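You operate a simulated robot arm through the tools that you are given. There is no shell and no other tool. Be economical: measure what you need, move in short steps, check, and stop when the job is done.

You are at the controls of a simulated robot arm. One attempt, no reset.

TASK
Try the sleeve from the bench on both posts, green and red, then tray it.
Fine: open the clear cover and leave it open; green only is PASS, neither is REWORK, both is SCRAP; stand it in the tray; the sleeves on the shelf stay. Hand force only on the gauges. Drop and damage nothing, leave nothing switched on. Set down upright: medium sleeve.

Only the result counts: the job must be done as asked and must still hold three seconds after the hand-in. Knocking over, shifting, dropping, spilling or breaking anything else fails it. Lids that push on must go on centred and level and be pressed home; caps that screw on are set level and turned clockwise until they are tight.

THE ROBOT
A 7-joint arm with a two-finger parallel gripper, fixed in place. Base frame: the origin is at the foot of the arm, x ahead of it, y to its left, z up; the work surface is at about z = 0.8. Readings come in m, degrees, newtons and seconds.
With the tool pointing down near the work surface it reaches from about 0.3 to 0.7 m from the base axis. Its first joint turns from -66.0 to 66.0 degrees. Payload 1.57 kg.
The tool frame sits at the grasp point between the pads (the TCP): z along the fingers, y along the line on which they close. The tips reach 0.03 m beyond it. The gripper opens to 0.11 m. The fingers are 0.024 m wide and 0.012 m thick; the gripper's body (0.048 by 0.112 m) begins 0.078 m behind the TCP.
Orientation is that of the tool frame in the base frame, as a unit quaternion [x, y, z, w]. With the fingers straight down and closing along the base's y, the tool's x points along the base's -x, its y along +y and its z along -z.

THE INTERFACE
- The arm moves only by the tool servo_tool. Its argument "deltas" is a list that holds one entry, the list of rows, each a list of 7 numbers: the shift along the tool's x, y, z in m, then the turn, a rotation vector about the tool's x, y, z in degrees, then the closure, from 0 (fully open) to 1 (shut). In form: [[[dx, dy, dz, rx, ry, rz, gripper], ...]]. A call has 1 to 12 rows; each row is the pose to reach, as a shift and turn from the pose commanded when the call began, along the tool's axes at that moment. Rows are played at 5 a second. More than 0.05 m and 8.6 degrees between two rows, or a gripper value outside its range, and nothing of the call is played. Where a pose cannot be reached the arm comes as near as it can. A force on the tool above 90 N (or 10 N above the force at the start of the call, whichever is more), or a blocked arm, ends the call early, and 0.2 s more pass. The fingers move at their own pace (about 0.108 m/s each) and stop on an object; they squeeze with about 23 N. The grip force told is the motor's: it shows also when the fingers shut on nothing. Time passes only in rows, and 0.2 s behind the last, so rows that repeat a pose let the fingers close. The reply holds the time, the measured pose of the TCP, the force on the tool along the base axes, the opening and the grip force, in the units named above and with some noise, with the torque about the TCP (base axes, N m) and any sound that the robot's microphone picked up.
- Cameras (640 x 400 px; columns grow to the right, rows downward): "scene" is fixed at [0.1553, -0.4012, 1.3811]; the picture's right is [0.80, -0.60, 0.00], its down [-0.47, -0.63, -0.62] and it looks along [0.37, 0.50, -0.78] (base axes); focal length 214 px, centre (320, 200). "wrist" rides on the gripper at [0.07, 0.016, -0.141] in the tool frame; the picture's right is [-0.23, 0.97, 0.00], its down [-0.86, -0.20, -0.48] and it looks along [-0.47, -0.11, 0.88] (tool axes); focal length 222 px, centre (320, 200). There is no depth. A picture from a camera that has moved, and an enlarged one, comes with that camera's place and axes in the base frame and with its lens.
- camera(camera): a new picture of that camera. It takes no simulated time.
- inspect(camera, box): a new picture of the part [left, top, right, bottom] of that camera's present view, enlarged. It takes no simulated time.
- sign_off(): hands the job in; it is judged then, once.

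Go step by step. Nothing tells you positions but the pictures and the camera data: compare them with the known pose of the tool, close in by small moves and look again before you grip or let go. The budget is 120 turns and 64 pictures, counting those below and the enlarged ones. Unless the task says otherwise, let go and move clear before handing in, and close with one line.

The tools are called after "Request:" by a JSON object that holds its "api" and its "payload". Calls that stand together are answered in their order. servo_tool: Moves the arm, as the interface text tells. Its arguments: {"type":"object","properties":{"deltas":{"type":"array"}},"required":["deltas"]} The other tools are called the same way: camera (camera) takes a picture; inspect (camera, box) takes an enlarged picture of a part of a camera's view; sign_off () hands the job in.

At the start:

```text
time_s: 0.0
position: [0.3688, 0.1228, 1.1283]
tcp_rot: [0.0, 1.0, 0.0, 0.0]
force: [0.0, -0.1, 1.0]
moment: [0.0, -0.02, -0.03]
gripper_width: 0.11
grasp_force: 0.0
```

scene: 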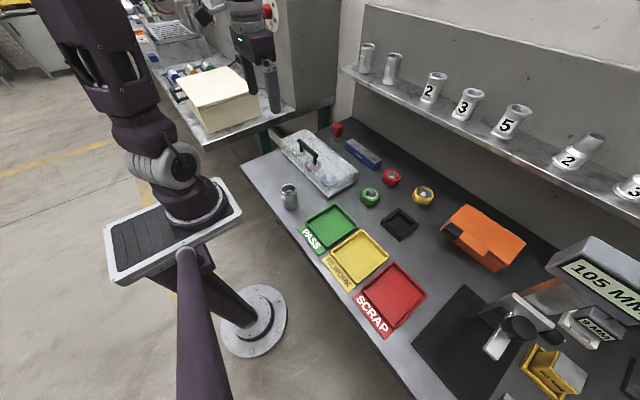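
wrist: 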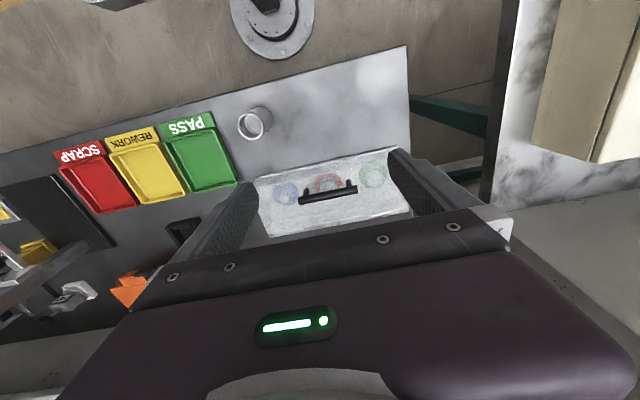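

I see the bench with a clear cover with a black handle, green/red/yellow round items, three trays, and a sleeve on the bench. I'll enlarge the key area first.

Request:
{"api": "inspect", "payload": {"camera": "scene", "box": [260, 110, 460, 235]}}

Request:
{"api": "inspect", "payload": {"camera": "wrist", "box": [220, 90, 440, 230]}}

Request:
{"api": "inspect", "payload": {"camera": "scene", "box": [340, 30, 640, 220]}}

```text
3.20 times, centred on (360, 172) of scene
camera zoom: at [0.1553, -0.4012, 1.3811], right [0.8, -0.6, 0.0], down [-0.47, -0.63, -0.62], along [0.37, 0.5, -0.78], focal length 686 px, centre (192, 288)
```

zoom: 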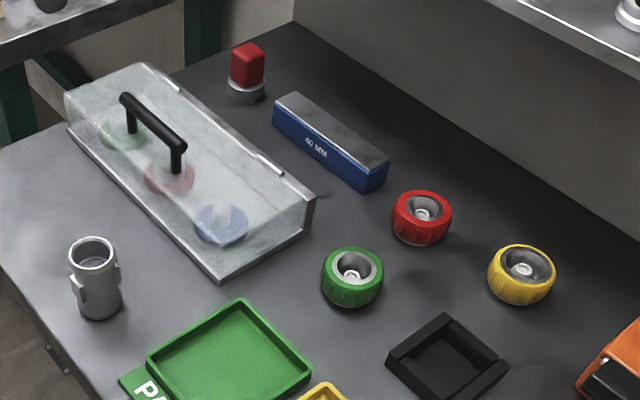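

```text
2.86 times, centred on (330, 160) of wrist
camera zoom: at [0.2979, 0.1389, 1.2688], right [0.23, 0.97, 0.0], down [0.86, -0.2, 0.48], along [0.47, -0.11, -0.88], focal length 635 px, centre (291, 314)
```

zoom: 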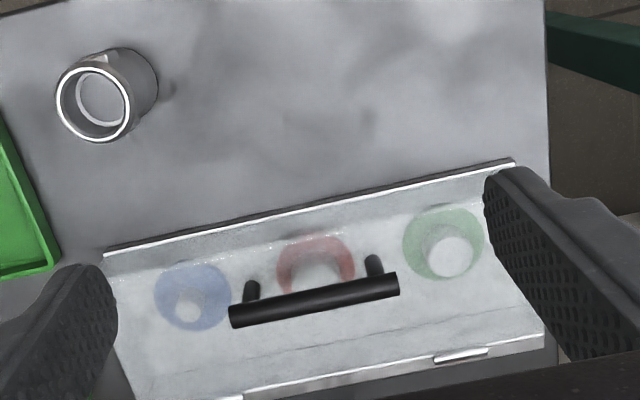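

```text
2.11 times, centred on (490, 125) of scene
camera zoom: at [0.1553, -0.4012, 1.3811], right [0.8, -0.6, 0.0], down [-0.47, -0.63, -0.62], along [0.37, 0.5, -0.78], focal length 452 px, centre (-38, 358)
```

zoom: 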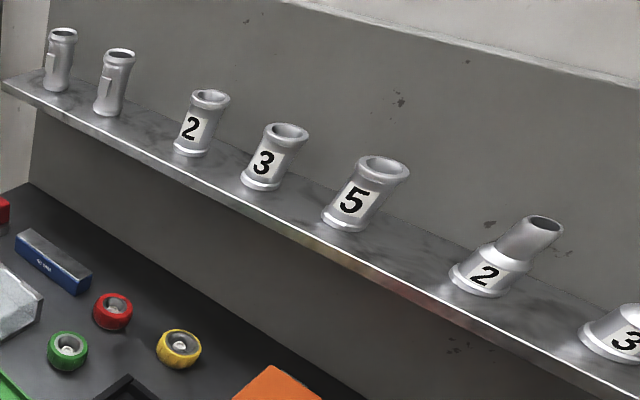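

The sleeve stands at about (0.338, 0.014) and the cover handle bar runs along y at x≈0.48, z≈0.91, with the hinge on the far side. I'll look closer at the cover and the sleeve.

Request:
{"api": "inspect", "payload": {"camera": "scene", "box": [272, 120, 368, 180]}}

Request:
{"api": "servo_tool", "payload": {"deltas": [[[0.03, 0, 0, 0, 0, 0, 0], [0.05, -0.03, 0, 0, 0, 8, 0], [0.05, -0.03, 0, 0, 0, 16, 0], [0.05, -0.03, 0, 0, 0, 24, 0], [0.05, -0.03, 0, 0, 0, 32, 0], [0.05, -0.03, 0, 0, 0, 40, 0], [0.05, -0.03, 0, 0, 0, 48, 0], [0.05, -0.03, 0, 0, 0, 56, 0], [0.05, -0.03, 0, 0, 0, 64, 0], [0.05, -0.03, 0, 0, 0, 72, 0], [0.05, -0.03, 0, 0, 0, 80, 0], [0.05, -0.03, 0, 0, 0, 88, 0]]]}}

```text
6.67 times, centred on (320, 150) of scene
camera zoom: at [0.1553, -0.4012, 1.3811], right [0.8, -0.6, 0.0], down [-0.47, -0.63, -0.62], along [0.37, 0.5, -0.78], focal length 1430 px, centre (320, 533)
```

zoom: 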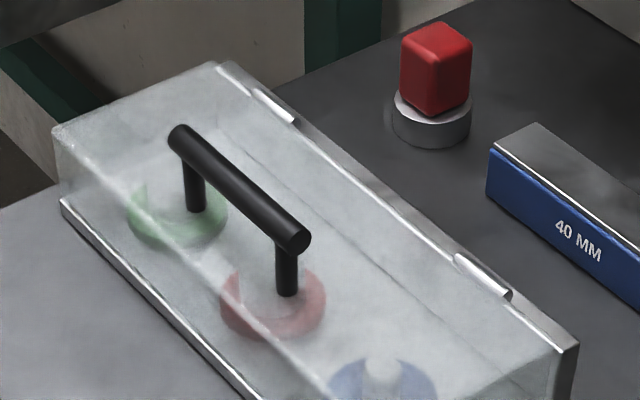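

```text
time_s: 2.6
position: [0.3177, 0.0921, 1.128]
tcp_rot: [0.695, 0.719, 0.0, 0.0]
force: [-0.4, -0.3, -0.3]
moment: [0.05, 0.01, -0.01]
gripper_width: 0.1099
grasp_force: 0.1
```

The cover looks like a box hinged at its top back edge (x≈0.57, z≈0.875). I'll line the fingers up across the handle, above it, and check.

Request:
{"api": "servo_tool", "payload": {"deltas": [[[0.005, 0.04, 0.0, 0, 0, 2, 0], [0.01, 0.08, 0.0, 0, 0, 2, 0], [0.013, 0.12, 0.03, 0, 0, 2, 0], [0.014, 0.162, 0.07, 0, 0, 2, 0], [0.014, 0.162, 0.1, 0, 0, 2, 0.4], [0.014, 0.162, 0.12, 0, 0, 2, 0.5]]]}}

Request:
{"api": "camera", "payload": {"camera": "wrist"}}

Request:
{"api": "inspect", "payload": {"camera": "scene", "box": [260, 90, 420, 190]}}

```text
refused: row 4 steps farther than a row can; nothing moved
```

```text
57 pictures are left
camera wrist: at [0.3316, 0.1625, 1.2685], right [0.98, -0.2, 0.0], down [-0.17, -0.86, 0.48], along [-0.09, -0.47, -0.88], focal length 222 px, centre (320, 200)
```

wrist: 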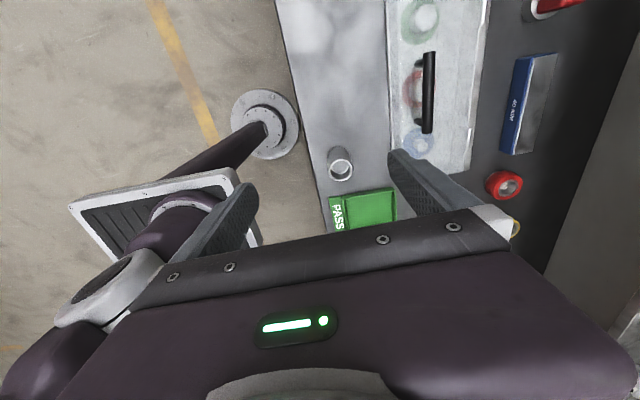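

```text
4.00 times, centred on (340, 140) of scene
camera zoom: at [0.1553, -0.4012, 1.3811], right [0.8, -0.6, 0.0], down [-0.47, -0.63, -0.62], along [0.37, 0.5, -0.78], focal length 858 px, centre (240, 440)
```

zoom: 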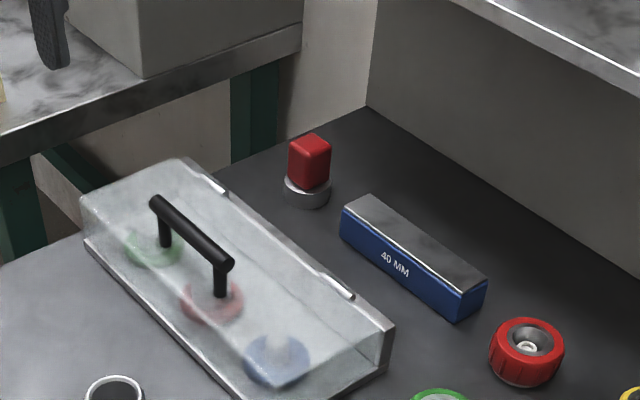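

Request:
{"api": "servo_tool", "payload": {"deltas": [[[0.005, 0.04, 0.0, 0, 0, 2, 0], [0.01, 0.08, 0.0, 0, 0, 2, 0], [0.013, 0.12, 0.02, 0, 0, 2, 0], [0.014, 0.162, 0.04, 0, 0, 2, 0], [0.014, 0.162, 0.08, 0, 0, 2, 0.3], [0.014, 0.162, 0.12, 0, 0, 2, 0.5], [0.014, 0.162, 0.14, 0, 0, 2, 0.5]]]}}

Request:
{"api": "camera", "payload": {"camera": "wrist"}}

Request:
{"api": "inspect", "payload": {"camera": "scene", "box": [260, 90, 420, 190]}}

```text
time_s: 4.2
position: [0.482, 0.1124, 0.9864]
tcp_rot: [0.707, 0.707, 0.0, -0.001]
force: [-0.6, -1.0, -0.5]
moment: [0.01, -0.03, 0.02]
gripper_width: 0.0549
grasp_force: 0.1
```

```text
55 pictures are left
camera wrist: at [0.4966, 0.1823, 1.1281], right [0.97, -0.23, 0.0], down [-0.2, -0.86, 0.48], along [-0.11, -0.47, -0.88], focal length 222 px, centre (320, 200)
```

wrist: 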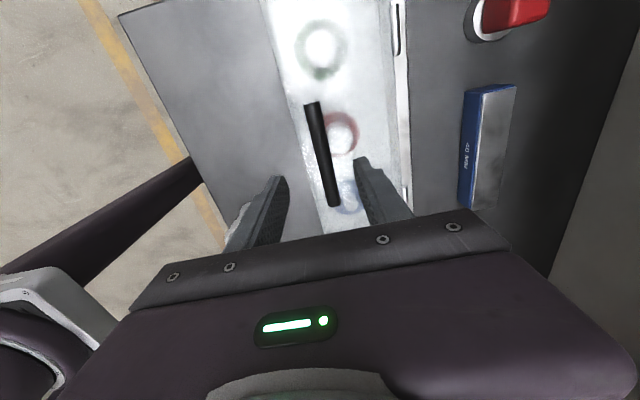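

```text
4.00 times, centred on (340, 140) of scene
camera zoom: at [0.1553, -0.4011, 1.3811], right [0.8, -0.6, 0.0], down [-0.47, -0.63, -0.62], along [0.37, 0.5, -0.78], focal length 858 px, centre (240, 440)
```

zoom: 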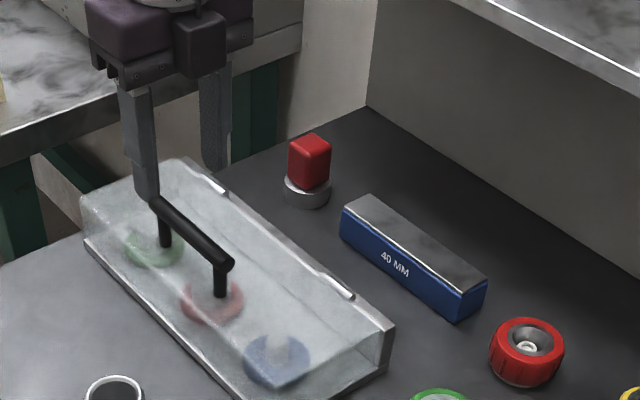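

The bar is centred between the fingers at x≈0.484. I'll descend and grip it.

Request:
{"api": "servo_tool", "payload": {"deltas": [[[0, 0.002, 0.03, 0, 0, 0, 0.5], [0, 0.002, 0.055, 0, 0, 0, 0.5], [0, 0.002, 0.073, 0, 0, 0, 0.5], [0, 0.002, 0.073, 0, 0, 0, 0.9], [0, 0.002, 0.073, 0, 0, 0, 1], [0, 0.002, 0.073, 0, 0, 0, 1]]]}}

Request:
{"api": "inspect", "payload": {"camera": "scene", "box": [260, 90, 420, 190]}}

```text
time_s: 5.6
position: [0.4849, 0.1118, 0.9142]
tcp_rot: [0.707, 0.707, 0.001, 0.001]
force: [16.2, -1.3, -11.2]
moment: [-0.24, -0.07, -0.01]
gripper_width: 0.0154
grasp_force: 31.3
```

```text
4.00 times, centred on (340, 140) of scene
camera zoom: at [0.1559, -0.4011, 1.381], right [0.8, -0.6, 0.0], down [-0.47, -0.63, -0.62], along [0.37, 0.5, -0.78], focal length 858 px, centre (240, 440)
```

zoom: 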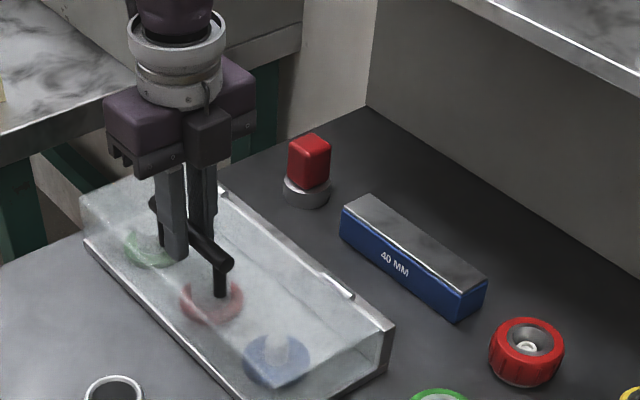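

Gripped. I'll lift along the hinge arc in small steps.

Request:
{"api": "servo_tool", "payload": {"deltas": [[[0, 0.004, -0.008, 0, 0, 0, 1], [0, 0.008, -0.015, 0, 0, 0, 1], [0, 0.013, -0.022, 0, 0, 0, 1], [0, 0.0184, -0.0285, 0, 0, 0, 1], [0, 0.025, -0.034, 0, 0, 0, 1], [0, 0.031, -0.04, 0, 0, 0, 1]]]}}

Request:
{"api": "inspect", "payload": {"camera": "scene", "box": [260, 90, 420, 190]}}

```text
time_s: 7.0
position: [0.5126, 0.1123, 0.9561]
tcp_rot: [0.706, 0.708, 0.0, -0.001]
force: [13.7, 0.4, -24.8]
moment: [-0.24, -0.15, -0.06]
gripper_width: 0.0154
grasp_force: 31.4
```

```text
4.00 times, centred on (340, 140) of scene
camera zoom: at [0.1561, -0.401, 1.381], right [0.8, -0.6, 0.0], down [-0.47, -0.63, -0.62], along [0.37, 0.5, -0.78], focal length 858 px, centre (240, 440)
```

zoom: 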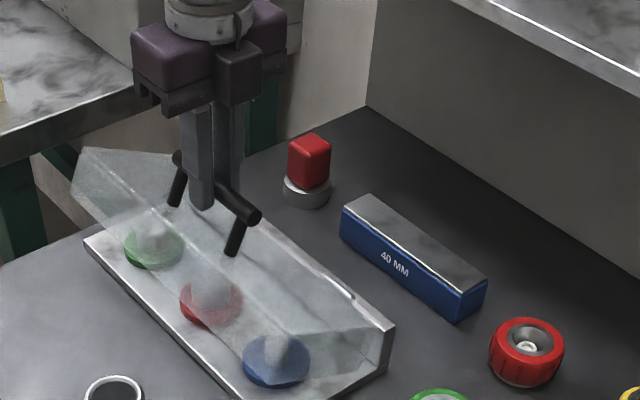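

The cover swings freely on its hinge. I'll continue the arc to about 70°.

Request:
{"api": "servo_tool", "payload": {"deltas": [[[0, 0.007, -0.005, 0, 0, 0, 1], [0, 0.0144, -0.009, 0, 0, 0, 1], [0, 0.022, -0.0125, 0, 0, 0, 1], [0, 0.03, -0.0155, 0, 0, 0, 1], [0, 0.0385, -0.0175, 0, 0, 0, 1], [0, 0.047, -0.019, 0, 0, 0, 1], [0, 0.0555, -0.0197, 0, 0, 0, 1], [0, 0.064, -0.0197, 0, 0, 0, 1]]]}}

Request:
{"api": "inspect", "payload": {"camera": "scene", "box": [260, 70, 420, 190]}}

```text
time_s: 8.8
position: [0.5766, 0.1127, 0.9758]
tcp_rot: [0.708, 0.707, 0.0, 0.001]
force: [-2.8, -2.0, 10.6]
moment: [-0.46, 0.11, -0.57]
gripper_width: 0.0149
grasp_force: 31.4
```

```text
3.33 times, centred on (340, 130) of scene
camera zoom: at [0.1551, -0.4012, 1.3811], right [0.8, -0.6, 0.0], down [-0.47, -0.63, -0.62], along [0.37, 0.5, -0.78], focal length 715 px, centre (253, 433)
```

zoom: 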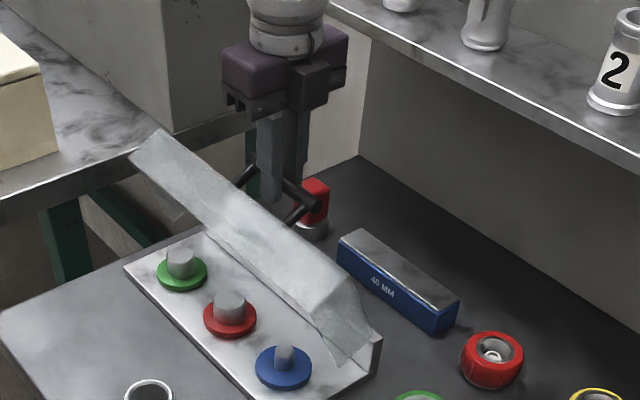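

Request:
{"api": "servo_tool", "payload": {"deltas": [[[0, 0.0085, 0.001, 0, 0, 0, 1], [0, 0.017, 0.0024, 0, 0, 0, 1], [0, 0.025, 0.0048, 0, 0, 0, 1], [0, 0.033, 0.0076, 0, 0, 0, 1], [0, 0.041, 0.0115, 0, 0, 0, 1], [0, 0.048, 0.0156, 0, 0, 0, 1]]]}}

Request:
{"api": "inspect", "payload": {"camera": "scene", "box": [260, 70, 420, 190]}}

```text
time_s: 10.2
position: [0.6251, 0.1127, 0.9598]
tcp_rot: [0.707, 0.708, 0.001, 0.001]
force: [-2.7, -1.7, -0.5]
moment: [-0.4, 0.1, -0.55]
gripper_width: 0.0151
grasp_force: 30.5
```

```text
3.33 times, centred on (340, 130) of scene
camera zoom: at [0.1553, -0.4012, 1.3811], right [0.8, -0.6, 0.0], down [-0.47, -0.63, -0.62], along [0.37, 0.5, -0.78], focal length 715 px, centre (253, 433)
```

zoom: 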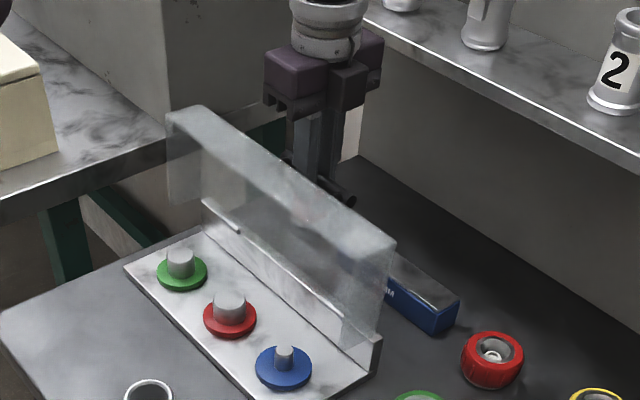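

Request:
{"api": "servo_tool", "payload": {"deltas": [[[0, 0.0035, 0.0025, 0, 0, 0, 1], [0, 0.007, 0.005, 0, 0, 0, 1], [0, 0.0105, 0.0077, 0, 0, 0, 1], [0, 0.0136, 0.0104, 0, 0, 0, 1]]]}}

Request:
{"api": "inspect", "payload": {"camera": "scene", "box": [260, 70, 420, 190]}}

Request:
{"api": "camera", "payload": {"camera": "wrist"}}

```text
time_s: 11.2
position: [0.6388, 0.1126, 0.9488]
tcp_rot: [0.706, 0.708, 0.0, 0.0]
force: [-1.3, 2.8, 4.3]
moment: [-0.39, 0.24, -0.09]
gripper_width: 0.0153
grasp_force: 31.1
```

```text
3.33 times, centred on (340, 130) of scene
camera zoom: at [0.1552, -0.4011, 1.3811], right [0.8, -0.6, 0.0], down [-0.47, -0.63, -0.62], along [0.37, 0.5, -0.78], focal length 715 px, centre (253, 433)
```

zoom: 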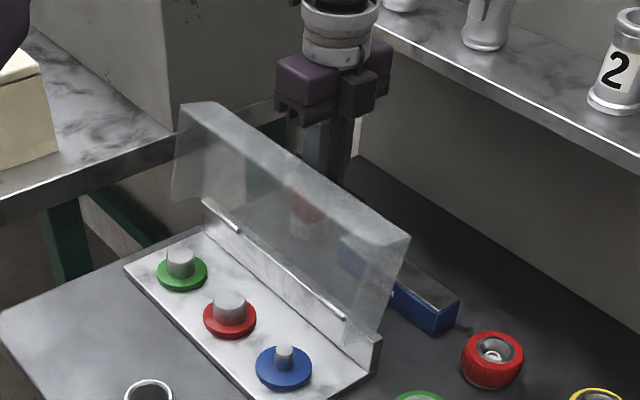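

```text
48 pictures are left
camera wrist: at [0.6541, 0.1826, 1.0895], right [0.97, -0.23, 0.0], down [-0.2, -0.86, 0.48], along [-0.11, -0.47, -0.88], focal length 222 px, centre (320, 200)
```

wrist: 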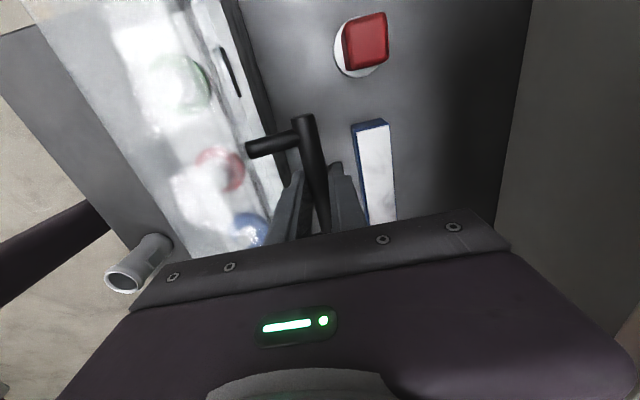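

Request:
{"api": "servo_tool", "payload": {"deltas": [[[0, 0.003, 0.003, 0, 0, 0, 1], [0, 0.006, 0.006, 0, 0, 0, 1], [0, 0.009, 0.0092, 0, 0, 0, 1]]]}}

Request:
{"api": "inspect", "payload": {"camera": "scene", "box": [260, 70, 420, 190]}}

```text
time_s: 12.0
position: [0.641, 0.1118, 0.9374]
tcp_rot: [0.707, 0.708, -0.008, -0.006]
force: [-63.1, -0.1, 27.0]
moment: [0.09, 0.35, -0.03]
gripper_width: 0.0159
grasp_force: 31.5
```

```text
3.33 times, centred on (340, 130) of scene
camera zoom: at [0.1533, -0.4012, 1.3813], right [0.8, -0.6, 0.0], down [-0.47, -0.63, -0.62], along [0.37, 0.5, -0.78], focal length 715 px, centre (253, 433)
```

zoom: 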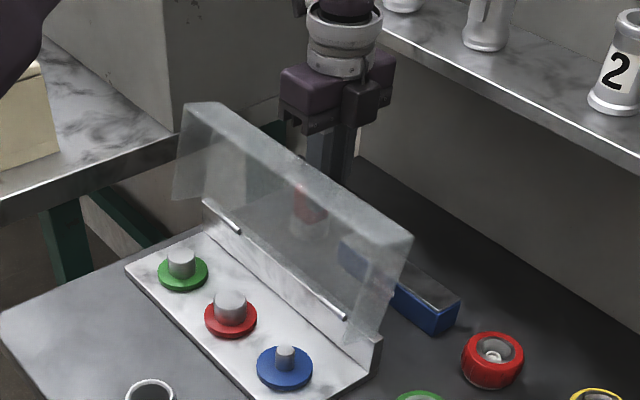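

The cover has reached its stop. I'll ease the load, open the fingers slightly and rise straight up.

Request:
{"api": "servo_tool", "payload": {"deltas": [[[0, -0.004, -0.004, 0, 0, 0, 1], [0, -0.007, -0.007, 0, 0, 0, 1], [0, -0.007, -0.007, 0, 0, 0, 0.76], [0, -0.007, -0.007, 0, 0, 0, 0.76]]]}}

Request:
{"api": "inspect", "payload": {"camera": "scene", "box": [260, 70, 420, 190]}}

Request:
{"api": "inspect", "payload": {"camera": "wrist", "box": [200, 80, 440, 240]}}

```text
time_s: 13.0
position: [0.6402, 0.1117, 0.9463]
tcp_rot: [0.707, 0.707, 0.001, 0.0]
force: [-0.2, 0.0, -0.3]
moment: [-0.04, 0.0, 0.03]
gripper_width: 0.0264
grasp_force: 0.0
```

```text
3.33 times, centred on (340, 130) of scene
camera zoom: at [0.1554, -0.4012, 1.3811], right [0.8, -0.6, 0.0], down [-0.47, -0.63, -0.62], along [0.37, 0.5, -0.78], focal length 715 px, centre (253, 433)
```

zoom: 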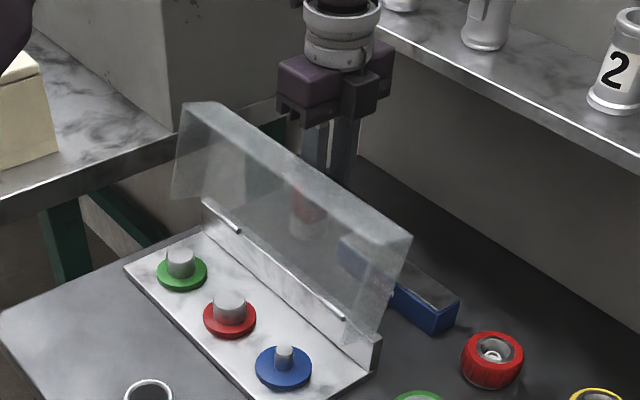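

```text
2.50 times, centred on (320, 160) of wrist
camera zoom: at [0.6563, 0.182, 1.0876], right [0.97, -0.23, 0.0], down [-0.2, -0.86, 0.48], along [-0.11, -0.47, -0.88], focal length 555 px, centre (320, 300)
```

zoom: 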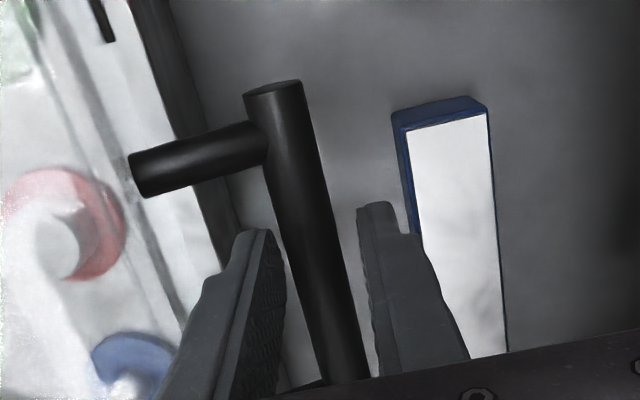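

The cover stays open by itself and the fingers are clear of the bar. I'll rise and come back toward the sleeve.

Request:
{"api": "servo_tool", "payload": {"deltas": [[[0, 0, -0.02, 0, 0, 0, 0.76], [0, 0, -0.05, 0, 0, 0, 0.76], [0, 0, -0.09, 0, 0, 0, 0.76], [0, 0, -0.13, 0, 0, 0, 0.7], [0, -0.04, -0.15, 0, 0, 0, 0.6], [0, -0.08, -0.15, 0, 0, 0, 0.5], [0, -0.12, -0.15, 0, 0, 0, 0.4], [0, -0.16, -0.15, 0, 0, 0, 0.3], [0, -0.2, -0.15, 0, 0, 0, 0.2]]]}}

Request:
{"api": "camera", "payload": {"camera": "scene"}}

Request:
{"api": "camera", "payload": {"camera": "wrist"}}

```text
time_s: 15.0
position: [0.4385, 0.1124, 1.0968]
tcp_rot: [0.708, 0.707, 0.0, 0.0]
force: [-0.2, -0.8, 0.0]
moment: [0.0, 0.0, -0.03]
gripper_width: 0.088
grasp_force: 0.1
```

```text
44 pictures are left
```

scene: 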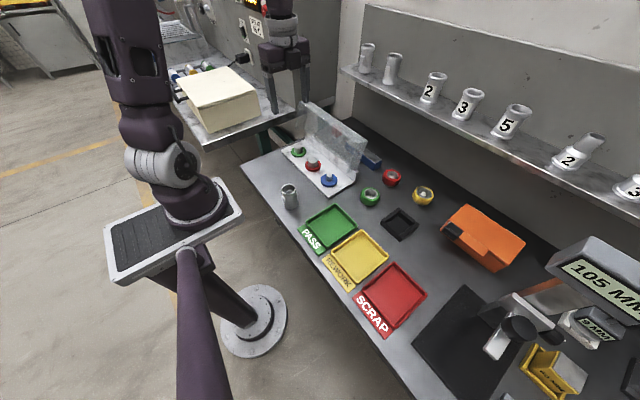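

```text
43 pictures are left
camera wrist: at [0.4544, 0.1821, 1.2372], right [0.97, -0.23, 0.0], down [-0.2, -0.86, 0.48], along [-0.11, -0.47, -0.88], focal length 222 px, centre (320, 200)
```

wrist: 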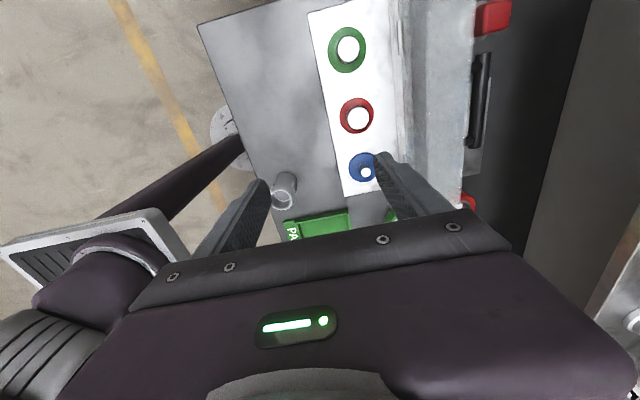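

Request:
{"api": "inspect", "payload": {"camera": "wrist", "box": [255, 20, 415, 220]}}

Request:
{"api": "inspect", "payload": {"camera": "scene", "box": [265, 135, 361, 215]}}

```text
2.00 times, centred on (335, 120) of wrist
camera zoom: at [0.4544, 0.1821, 1.2372], right [0.97, -0.23, 0.0], down [-0.2, -0.86, 0.48], along [-0.11, -0.47, -0.88], focal length 444 px, centre (290, 360)
```

zoom: 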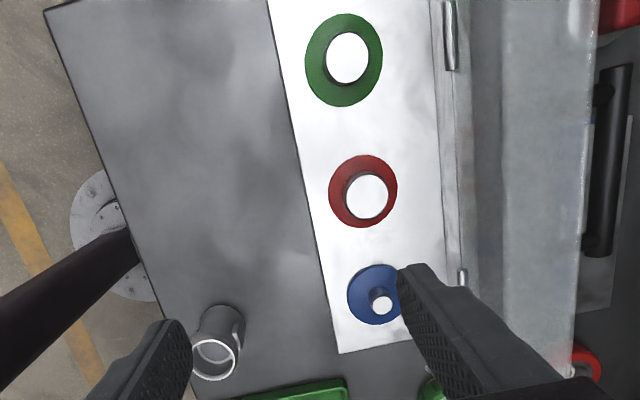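

```text
5.00 times, centred on (313, 175) of scene
camera zoom: at [0.1553, -0.4012, 1.3811], right [0.8, -0.6, 0.0], down [-0.47, -0.63, -0.62], along [0.37, 0.5, -0.78], focal length 1072 px, centre (355, 325)
```

zoom: 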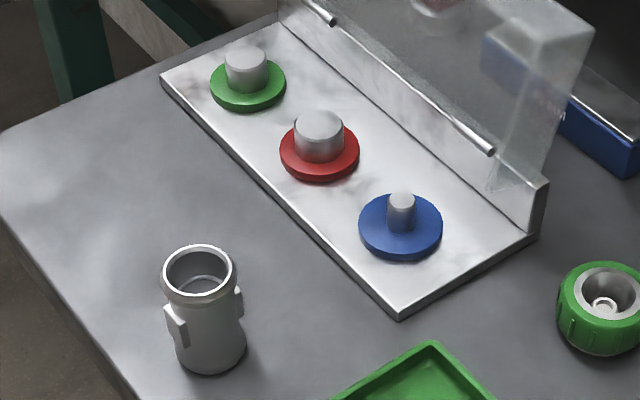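

Red post ≈(0.503, 0.110), green post ≈(0.502, 0.210), tops near z≈0.85. The sleeve's lugs lie roughly along base x, so I'll turn the gripper to close along y and hover above the sleeve.

Request:
{"api": "servo_tool", "payload": {"deltas": [[[-0.011, -0.012, 0.008, 0, 0, -8.2, 0.2], [-0.022, -0.024, 0.016, 0, 0, -16.4, 0.2], [-0.033, -0.036, 0.024, 0, 0, -24.6, 0.2], [-0.044, -0.048, 0.032, 0, 0, -32.8, 0.2], [-0.055, -0.06, 0.04, 0, 0, -41, 0.2], [-0.066, -0.072, 0.05, 0, 0, -49.2, 0.2], [-0.077, -0.084, 0.06, 0, 0, -57.4, 0.2], [-0.088, -0.094, 0.07, 0, 0, -65.6, 0.2], [-0.098, -0.1, 0.08, 0, 0, -73.8, 0.2]]]}}

Request:
{"api": "camera", "payload": {"camera": "wrist"}}

Request:
{"api": "inspect", "payload": {"camera": "scene", "box": [249, 145, 345, 225]}}

```text
time_s: 17.0
position: [0.3414, 0.014, 1.0161]
tcp_rot: [0.139, 0.99, 0.0, 0.0]
force: [-0.1, 1.0, 0.3]
moment: [-0.01, -0.04, 0.01]
gripper_width: 0.0878
grasp_force: 0.1
```

```text
40 pictures are left
camera wrist: at [0.2776, 0.049, 1.1563], right [0.49, 0.87, 0.0], down [0.77, -0.43, 0.48], along [0.42, -0.23, -0.88], focal length 222 px, centre (320, 200)
```

wrist: 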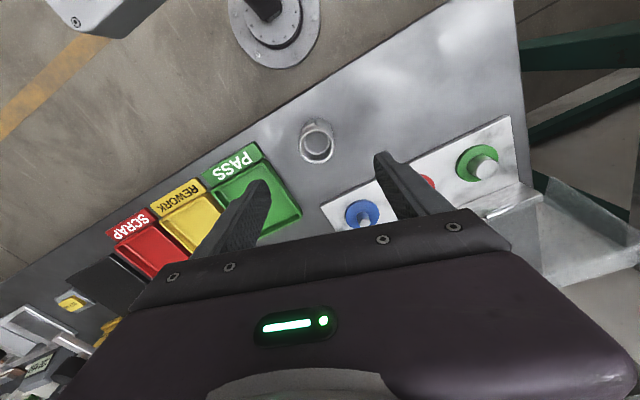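

```text
5.00 times, centred on (297, 185) of scene
camera zoom: at [0.1553, -0.4011, 1.3811], right [0.8, -0.6, 0.0], down [-0.47, -0.63, -0.62], along [0.37, 0.5, -0.78], focal length 1072 px, centre (435, 275)
```

zoom: 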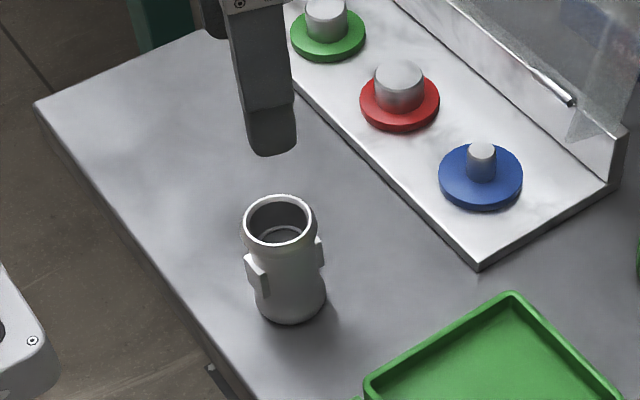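

Request:
{"api": "inspect", "payload": {"camera": "wrist", "box": [270, 90, 370, 190]}}

```text
4.00 times, centred on (320, 140) of wrist
camera zoom: at [0.2776, 0.049, 1.1563], right [0.49, 0.87, 0.0], down [0.77, -0.43, 0.48], along [0.42, -0.23, -0.88], focal length 888 px, centre (320, 440)
```

zoom: 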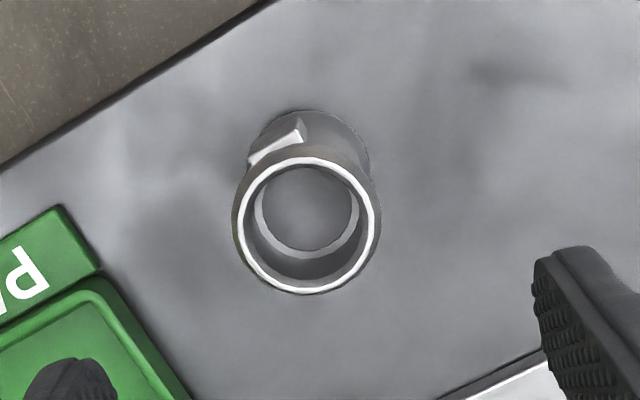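

The sleeve axis is at about (0.340, 0.011) with lugs facing ±x. I'll square up the gripper and lower it around the sleeve.

Request:
{"api": "servo_tool", "payload": {"deltas": [[[0.0005, -0.0033, 0.02, 0, 0, -8, 0.2], [0.0005, -0.0033, 0.04, 0, 0, -16, 0.2], [0.0005, -0.0033, 0.08, 0, 0, -16, 0.2], [0.0005, -0.0033, 0.12, 0, 0, -16, 0.2], [0.0005, -0.0033, 0.145, 0, 0, -16, 0.2], [0.0005, -0.0033, 0.16, 0, 0, -16, 0.2]]]}}

Request:
{"api": "camera", "payload": {"camera": "wrist"}}

Request:
{"api": "inspect", "payload": {"camera": "scene", "box": [249, 145, 345, 225]}}

```text
time_s: 18.4
position: [0.3387, 0.0112, 0.8561]
tcp_rot: [0.002, 1.0, 0.0, 0.0]
force: [0.8, -0.8, -0.6]
moment: [-0.03, -0.03, -0.03]
gripper_width: 0.0881
grasp_force: 0.0
```

```text
37 pictures are left
camera wrist: at [0.2685, 0.0279, 0.9965], right [0.23, 0.97, 0.0], down [0.85, -0.2, 0.48], along [0.47, -0.11, -0.88], focal length 222 px, centre (320, 200)
```

wrist: 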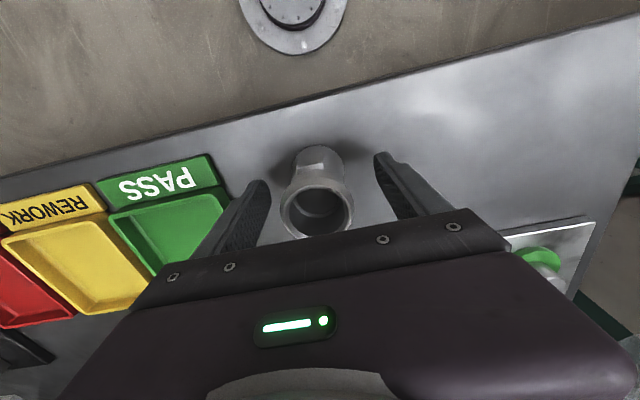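

```text
5.00 times, centred on (297, 185) of scene
camera zoom: at [0.1553, -0.4012, 1.3811], right [0.8, -0.6, 0.0], down [-0.47, -0.63, -0.62], along [0.37, 0.5, -0.78], focal length 1072 px, centre (435, 275)
```

zoom: 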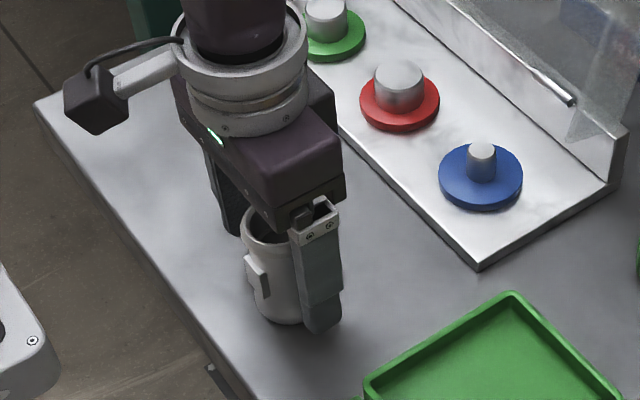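

Request:
{"api": "servo_tool", "payload": {"deltas": [[[0.002, 0, 0, 0, 0, 0, 0.4], [0.002, 0, 0, 0, 0, 0, 0.55], [0.002, 0, 0, 0, 0, 0, 0.8], [0.002, 0, 0, 0, 0, 0, 1], [0.002, 0, 0, 0, 0, 0, 1]]]}}

Request:
{"api": "inspect", "payload": {"camera": "wrist", "box": [240, 130, 400, 250]}}

```text
time_s: 19.6
position: [0.337, 0.0108, 0.856]
tcp_rot: [0.001, 1.0, 0.0, 0.0]
force: [0.2, -1.1, 0.5]
moment: [0.01, 0.01, 0.0]
gripper_width: 0.0479
grasp_force: 23.0
```

```text
3.33 times, centred on (320, 190) of wrist
camera zoom: at [0.2663, 0.0279, 0.997], right [0.23, 0.97, 0.0], down [0.85, -0.2, 0.48], along [0.47, -0.11, -0.88], focal length 740 px, centre (320, 233)
```

zoom: 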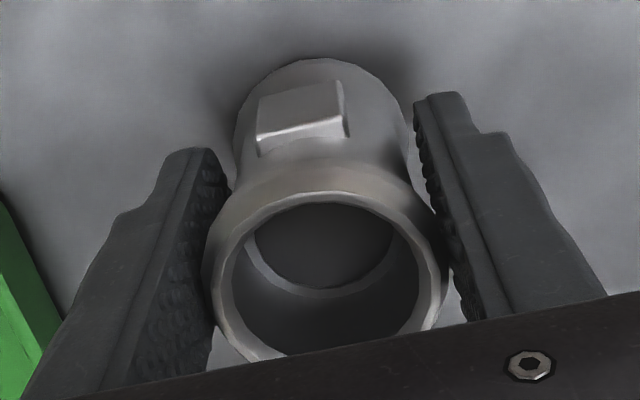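

Measured again, the sleeve's top is at z≈0.875 and its axis at x≈0.341, so I'll recentre the grip by 4 mm and then lift.

Request:
{"api": "servo_tool", "payload": {"deltas": [[[0, 0, 0, 0, 0, 0, 0.4], [0, 0, 0, 0, 0, 0, 0.4], [-0.004, 0, 0, 0, 0, 0, 0.4], [-0.004, 0, 0, 0, 0, 0, 0.6], [-0.004, 0, 0, 0, 0, 0, 1], [-0.004, 0, 0, 0, 0, 0, 1], [-0.004, 0, -0.01, 0, 0, 0, 1], [-0.004, 0, -0.04, 0, 0, 0, 1], [-0.004, 0, -0.08, 0, 0, 0, 1], [-0.004, 0, -0.11, 0, 0, 0, 1]]]}}

Request:
{"api": "inspect", "payload": {"camera": "scene", "box": [240, 110, 360, 210]}}

Request:
{"api": "inspect", "payload": {"camera": "wrist", "box": [240, 130, 400, 250]}}

```text
time_s: 21.8
position: [0.3408, 0.0123, 0.9689]
tcp_rot: [0.001, 1.0, 0.0, 0.0]
force: [-1.0, -0.3, -4.2]
moment: [0.04, 0.01, -0.02]
gripper_width: 0.0477
grasp_force: 23.0
```

```text
4.00 times, centred on (300, 160) of scene
camera zoom: at [0.1554, -0.4012, 1.381], right [0.8, -0.6, 0.0], down [-0.47, -0.63, -0.62], along [0.37, 0.5, -0.78], focal length 858 px, centre (400, 360)
```

zoom: 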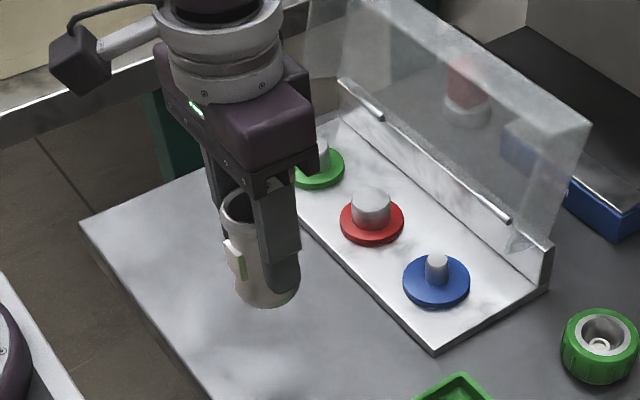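

```text
3.33 times, centred on (320, 190) of wrist
camera zoom: at [0.2706, 0.028, 1.1082], right [0.23, 0.97, 0.0], down [0.85, -0.2, 0.48], along [0.47, -0.11, -0.88], focal length 740 px, centre (320, 233)
```

zoom: 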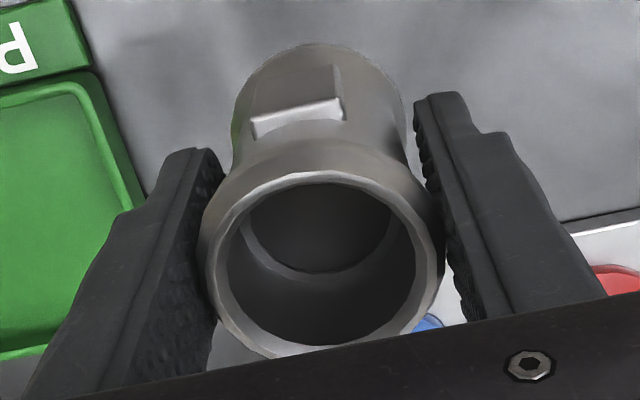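

The sleeve is held upright and centred. I'll carry it to hover above the green post, clear of the raised cover.

Request:
{"api": "servo_tool", "payload": {"deltas": [[[-0.027, 0.033, 0, 0, 0, 0, 1], [-0.054, 0.066, 0, 0, 0, 0, 1], [-0.081, 0.099, 0, 0, 0, 0, 1], [-0.108, 0.132, 0, 0, 0, 0, 1], [-0.135, 0.165, 0, 0, 0, 0, 1], [-0.161, 0.197, 0, 0, 0, 0, 1], [-0.161, 0.197, 0.02, 0, 0, 0, 1]]]}}

Request:
{"api": "inspect", "payload": {"camera": "scene", "box": [260, 100, 356, 160]}}

Request:
{"api": "camera", "payload": {"camera": "wrist"}}

```text
time_s: 23.4
position: [0.5028, 0.2066, 0.948]
tcp_rot: [0.002, 1.0, 0.0, 0.0]
force: [-0.6, -0.6, -3.4]
moment: [0.0, 0.01, -0.02]
gripper_width: 0.0478
grasp_force: 23.1
```

```text
6.67 times, centred on (308, 130) of scene
camera zoom: at [0.1554, -0.4011, 1.3811], right [0.8, -0.6, 0.0], down [-0.47, -0.63, -0.62], along [0.37, 0.5, -0.78], focal length 1430 px, centre (400, 667)
```

zoom: 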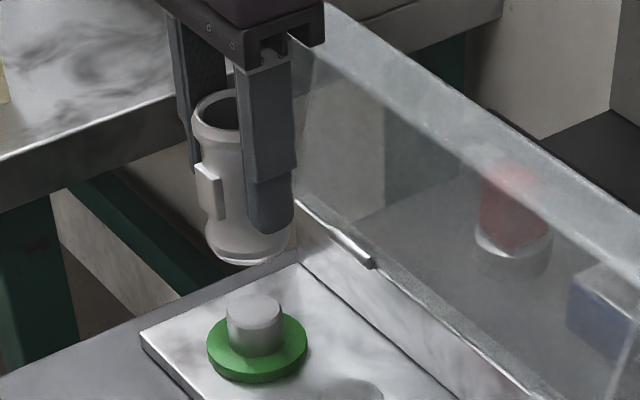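

```text
31 pictures are left
camera wrist: at [0.4328, 0.2238, 1.089], right [0.23, 0.97, 0.0], down [0.85, -0.2, 0.48], along [0.47, -0.11, -0.88], focal length 222 px, centre (320, 200)
```

wrist: 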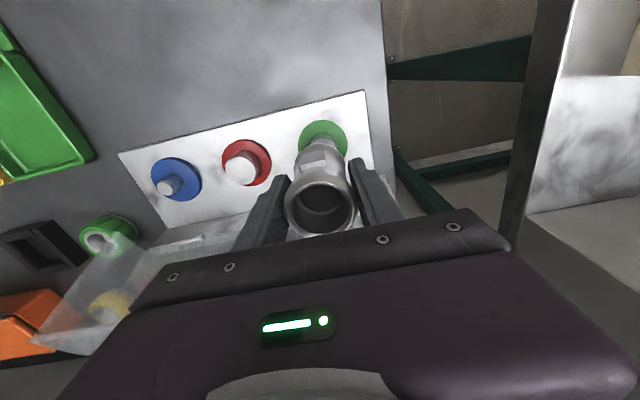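

Request:
{"api": "servo_tool", "payload": {"deltas": [[[0, 0.003, 0.015, 0, 0, 0, 1], [0, 0.003, 0.03, 0, 0, 0, 1]]]}}

Request:
{"api": "inspect", "payload": {"camera": "scene", "box": [276, 130, 324, 160]}}

```text
time_s: 24.0
position: [0.5024, 0.21, 0.917]
tcp_rot: [0.002, 1.0, 0.0, 0.0]
force: [-0.4, 0.0, -3.7]
moment: [0.0, 0.0, 0.01]
gripper_width: 0.0478
grasp_force: 22.7
```

```text
13.33 times, centred on (300, 145) of scene
camera zoom: at [0.1554, -0.4011, 1.3811], right [0.8, -0.6, 0.0], down [-0.47, -0.63, -0.62], along [0.37, 0.5, -0.78], focal length 2860 px, centre (587, 933)
```

zoom: 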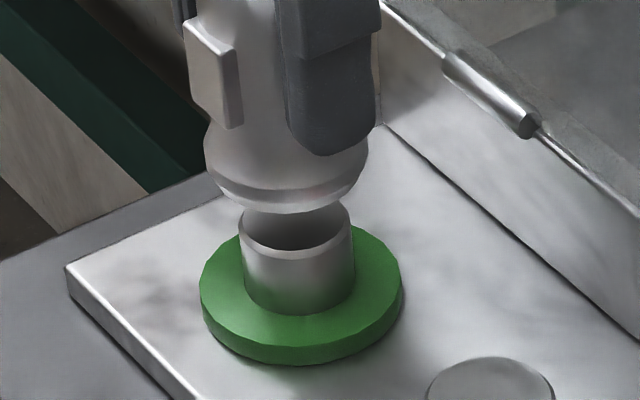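

Request:
{"api": "servo_tool", "payload": {"deltas": [[[-0.0015, -0.001, 0.006, 0, 0, 0, 1], [-0.0015, -0.001, 0.012, 0, 0, 0, 1]]]}}

Request:
{"api": "inspect", "payload": {"camera": "scene", "box": [276, 130, 324, 160]}}

```text
time_s: 24.6
position: [0.5056, 0.2113, 0.9049]
tcp_rot: [0.001, 1.0, 0.0, 0.0]
force: [0.5, 0.4, -3.9]
moment: [0.01, 0.0, 0.02]
gripper_width: 0.0477
grasp_force: 23.5
```

```text
13.33 times, centred on (300, 145) of scene
camera zoom: at [0.1554, -0.4011, 1.3811], right [0.8, -0.6, 0.0], down [-0.47, -0.63, -0.62], along [0.37, 0.5, -0.78], focal length 2860 px, centre (587, 933)
```

zoom: 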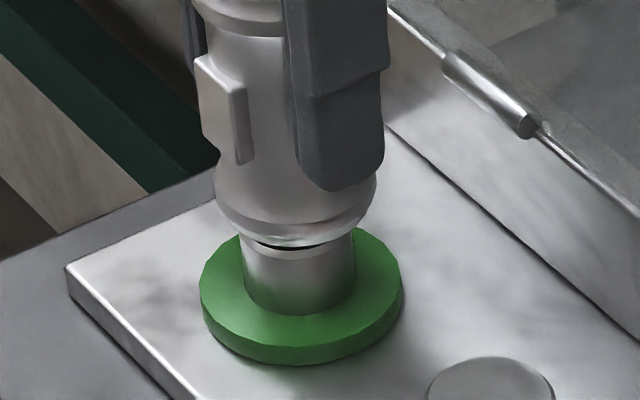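

Request:
{"api": "inspect", "payload": {"camera": "wrist", "box": [260, 130, 380, 250]}}

```text
3.33 times, centred on (320, 190) of wrist
camera zoom: at [0.4348, 0.2263, 1.0463], right [0.23, 0.97, 0.0], down [0.85, -0.2, 0.48], along [0.47, -0.11, -0.88], focal length 740 px, centre (320, 233)
```

zoom: 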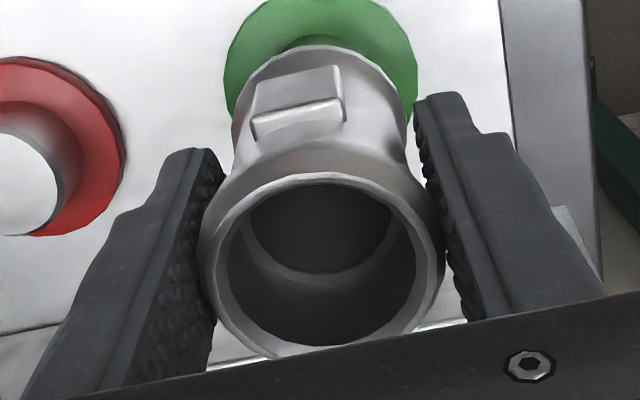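

Request:
{"api": "inspect", "payload": {"camera": "wrist", "box": [270, 110, 370, 210]}}

```text
4.00 times, centred on (320, 160) of wrist
camera zoom: at [0.4348, 0.2263, 1.0463], right [0.23, 0.97, 0.0], down [0.85, -0.2, 0.48], along [0.47, -0.11, -0.88], focal length 888 px, centre (320, 360)
```

zoom: 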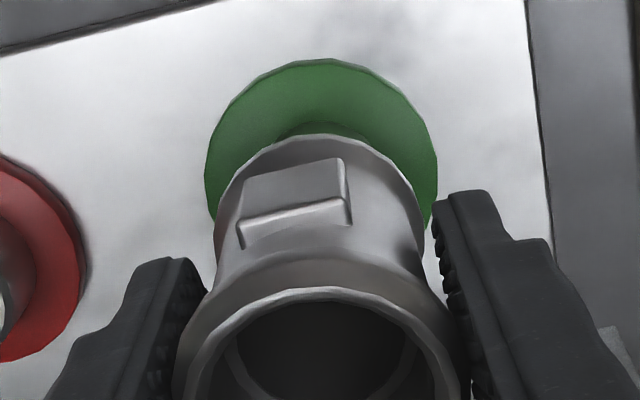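

Disc and sleeve agree within about 2 mm. I'll correct slightly and lower gently, watching the force.

Request:
{"api": "servo_tool", "payload": {"deltas": [[[0.0015, -0.0005, 0.002, 0, 0, 0, 1], [0.0015, -0.0005, 0.005, 0, 0, 0, 1], [0.0015, -0.0005, 0.008, 0, 0, 0, 1]]]}}

Request:
{"api": "inspect", "payload": {"camera": "scene", "box": [276, 130, 324, 160]}}

```text
time_s: 25.4
position: [0.5031, 0.21, 0.897]
tcp_rot: [0.0, 1.0, 0.0, 0.0]
force: [-0.3, 2.3, -0.8]
moment: [0.19, 0.03, -0.02]
gripper_width: 0.0479
grasp_force: 23.6
```

```text
13.33 times, centred on (300, 145) of scene
camera zoom: at [0.1554, -0.4011, 1.3811], right [0.8, -0.6, 0.0], down [-0.47, -0.63, -0.62], along [0.37, 0.5, -0.78], focal length 2860 px, centre (587, 933)
```

zoom: 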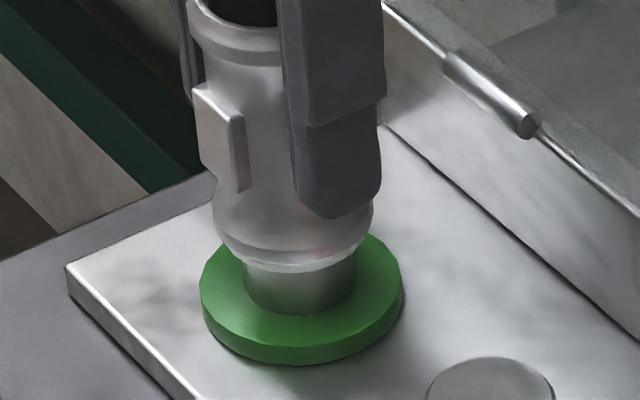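

Light contact shows on the +y rim, so I'll back off 2 mm, shift 1.2 mm in +y, and lower again.

Request:
{"api": "servo_tool", "payload": {"deltas": [[[0, 0, -0.002, 0, 0, 0, 1], [-0.0003, 0.0012, -0.002, 0, 0, 0, 1], [-0.0003, 0.0012, 0.001, 0, 0, 0, 1], [-0.0003, 0.0012, 0.002, 0, 0, 0, 1]]]}}

```text
time_s: 26.4
position: [0.5038, 0.2106, 0.895]
tcp_rot: [0.001, 1.0, 0.001, 0.001]
force: [3.1, 2.7, 1.8]
moment: [0.14, -0.23, 0.04]
gripper_width: 0.0474
grasp_force: 22.7
```

Request:
{"api": "servo_tool", "payload": {"deltas": [[[0, 0, -0.003, 0, 0, 0, 1], [-0.001, 0.001, -0.003, 0, 0, 0, 1], [-0.001, 0.001, 0, 0, 0, 0, 1], [-0.001, 0.001, 0.001, 0, 0, 0, 1]]]}}

Request:
{"api": "inspect", "payload": {"camera": "scene", "box": [276, 130, 324, 160]}}

```text
time_s: 27.4
position: [0.5041, 0.2108, 0.8933]
tcp_rot: [0.002, 1.0, 0.0, 0.0]
force: [-1.6, -4.2, 19.5]
moment: [-0.2, -0.05, 0.01]
gripper_width: 0.0479
grasp_force: 23.0
```

```text
13.33 times, centred on (300, 145) of scene
camera zoom: at [0.155, -0.4014, 1.381], right [0.8, -0.6, 0.0], down [-0.47, -0.63, -0.62], along [0.37, 0.5, -0.78], focal length 2860 px, centre (587, 933)
```

zoom: 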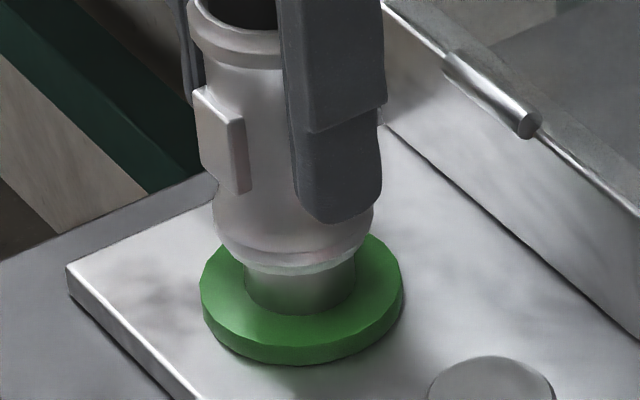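

Request:
{"api": "inspect", "payload": {"camera": "wrist", "box": [280, 170, 360, 240]}}

```text
5.71 times, centred on (320, 205) of wrist
camera zoom: at [0.4334, 0.2274, 1.0347], right [0.23, 0.97, 0.0], down [0.85, -0.2, 0.48], along [0.47, -0.11, -0.88], focal length 1269 px, centre (320, 171)
```

zoom: 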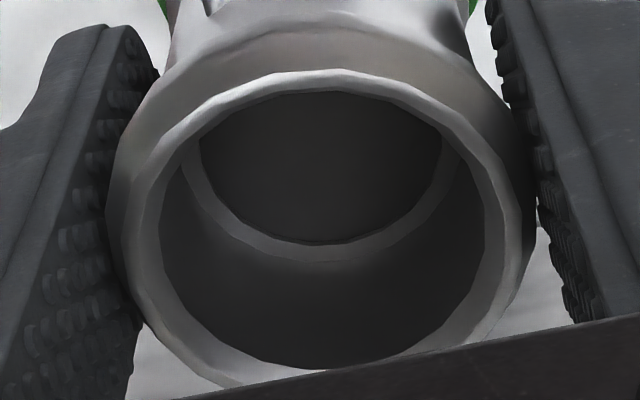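

Request:
{"api": "inspect", "payload": {"camera": "scene", "box": [288, 145, 336, 175]}}

```text
13.33 times, centred on (312, 160) of scene
camera zoom: at [0.155, -0.4014, 1.381], right [0.8, -0.6, 0.0], down [-0.47, -0.63, -0.62], along [0.37, 0.5, -0.78], focal length 2860 px, centre (427, 733)
```

zoom: 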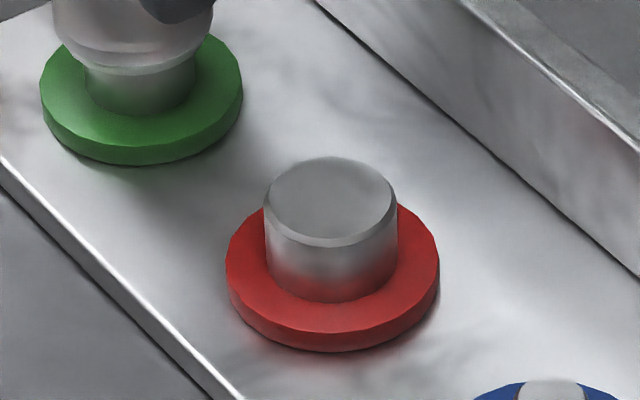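

Contact is roughly central; post and bore diameters are close, so I'll run a small search with light pressure before concluding.

Request:
{"api": "servo_tool", "payload": {"deltas": [[[0, 0, -0.0015, 0, 0, 0, 1], [-0.0012, 0, -0.001, 0, 0, 0, 1], [-0.0008, 0.0008, -0.001, 0, 0, 0, 1], [0, 0.0012, -0.001, 0, 0, 0, 1], [0.0008, 0.0008, -0.001, 0, 0, 0, 1], [0.0012, 0, -0.001, 0, 0, 0, 1], [0.0008, -0.0008, -0.001, 0, 0, 0, 1], [0, -0.0012, -0.001, 0, 0, 0, 1], [-0.0008, -0.0008, -0.001, 0, 0, 0, 1], [0, 0, -0.001, 0, 0, 0, 1]]]}}

Request:
{"api": "inspect", "payload": {"camera": "scene", "box": [276, 130, 324, 160]}}

```text
time_s: 29.6
position: [0.503, 0.2132, 0.8948]
tcp_rot: [0.003, 1.0, 0.0, 0.0]
force: [-0.2, 0.2, -3.6]
moment: [-0.07, 0.07, 0.02]
gripper_width: 0.0476
grasp_force: 22.7
```

```text
13.33 times, centred on (300, 145) of scene
camera zoom: at [0.1554, -0.4012, 1.3811], right [0.8, -0.6, 0.0], down [-0.47, -0.63, -0.62], along [0.37, 0.5, -0.78], focal length 2860 px, centre (587, 933)
```

zoom: 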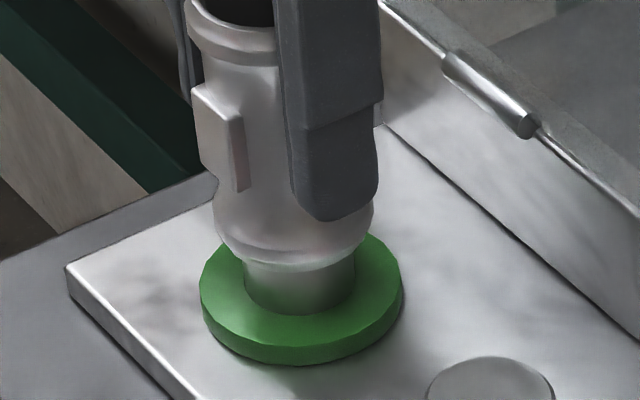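

Request:
{"api": "servo_tool", "payload": {"deltas": [[[0, 0, 0.001, 0, 0, 0, 1], [0, 0, 0.002, 0, 0, 0, 1]]]}}

```text
time_s: 30.2
position: [0.5039, 0.2131, 0.8945]
tcp_rot: [0.001, 1.0, -0.001, 0.001]
force: [-4.6, -4.3, 16.5]
moment: [-0.22, 0.21, 0.01]
gripper_width: 0.0479
grasp_force: 22.6
```

Request:
{"api": "servo_tool", "payload": {"deltas": [[[0.0007, -0.0007, -0.001, 0, 0, 0, 1], [0.0013, -0.0013, -0.001, 0, 0, 0, 1], [0.0013, -0.0013, 0, 0, 0, 0, 1]]]}}

Request:
{"api": "servo_tool", "payload": {"deltas": [[[0.0005, -0.0008, 0, 0, 0, 0, 1], [0.001, -0.0015, 0, 0, 0, 0, 1]]]}}

```text
time_s: 31.0
position: [0.5038, 0.2116, 0.8932]
tcp_rot: [0.001, 1.0, 0.001, 0.002]
force: [3.8, 3.0, 15.9]
moment: [-0.06, -0.29, 0.07]
gripper_width: 0.048
grasp_force: 22.9
```

```text
time_s: 31.6
position: [0.5019, 0.2095, 0.8921]
tcp_rot: [0.001, 1.0, 0.001, 0.001]
force: [6.0, 6.8, 13.0]
moment: [0.28, -0.3, 0.03]
gripper_width: 0.0479
grasp_force: 23.0
```

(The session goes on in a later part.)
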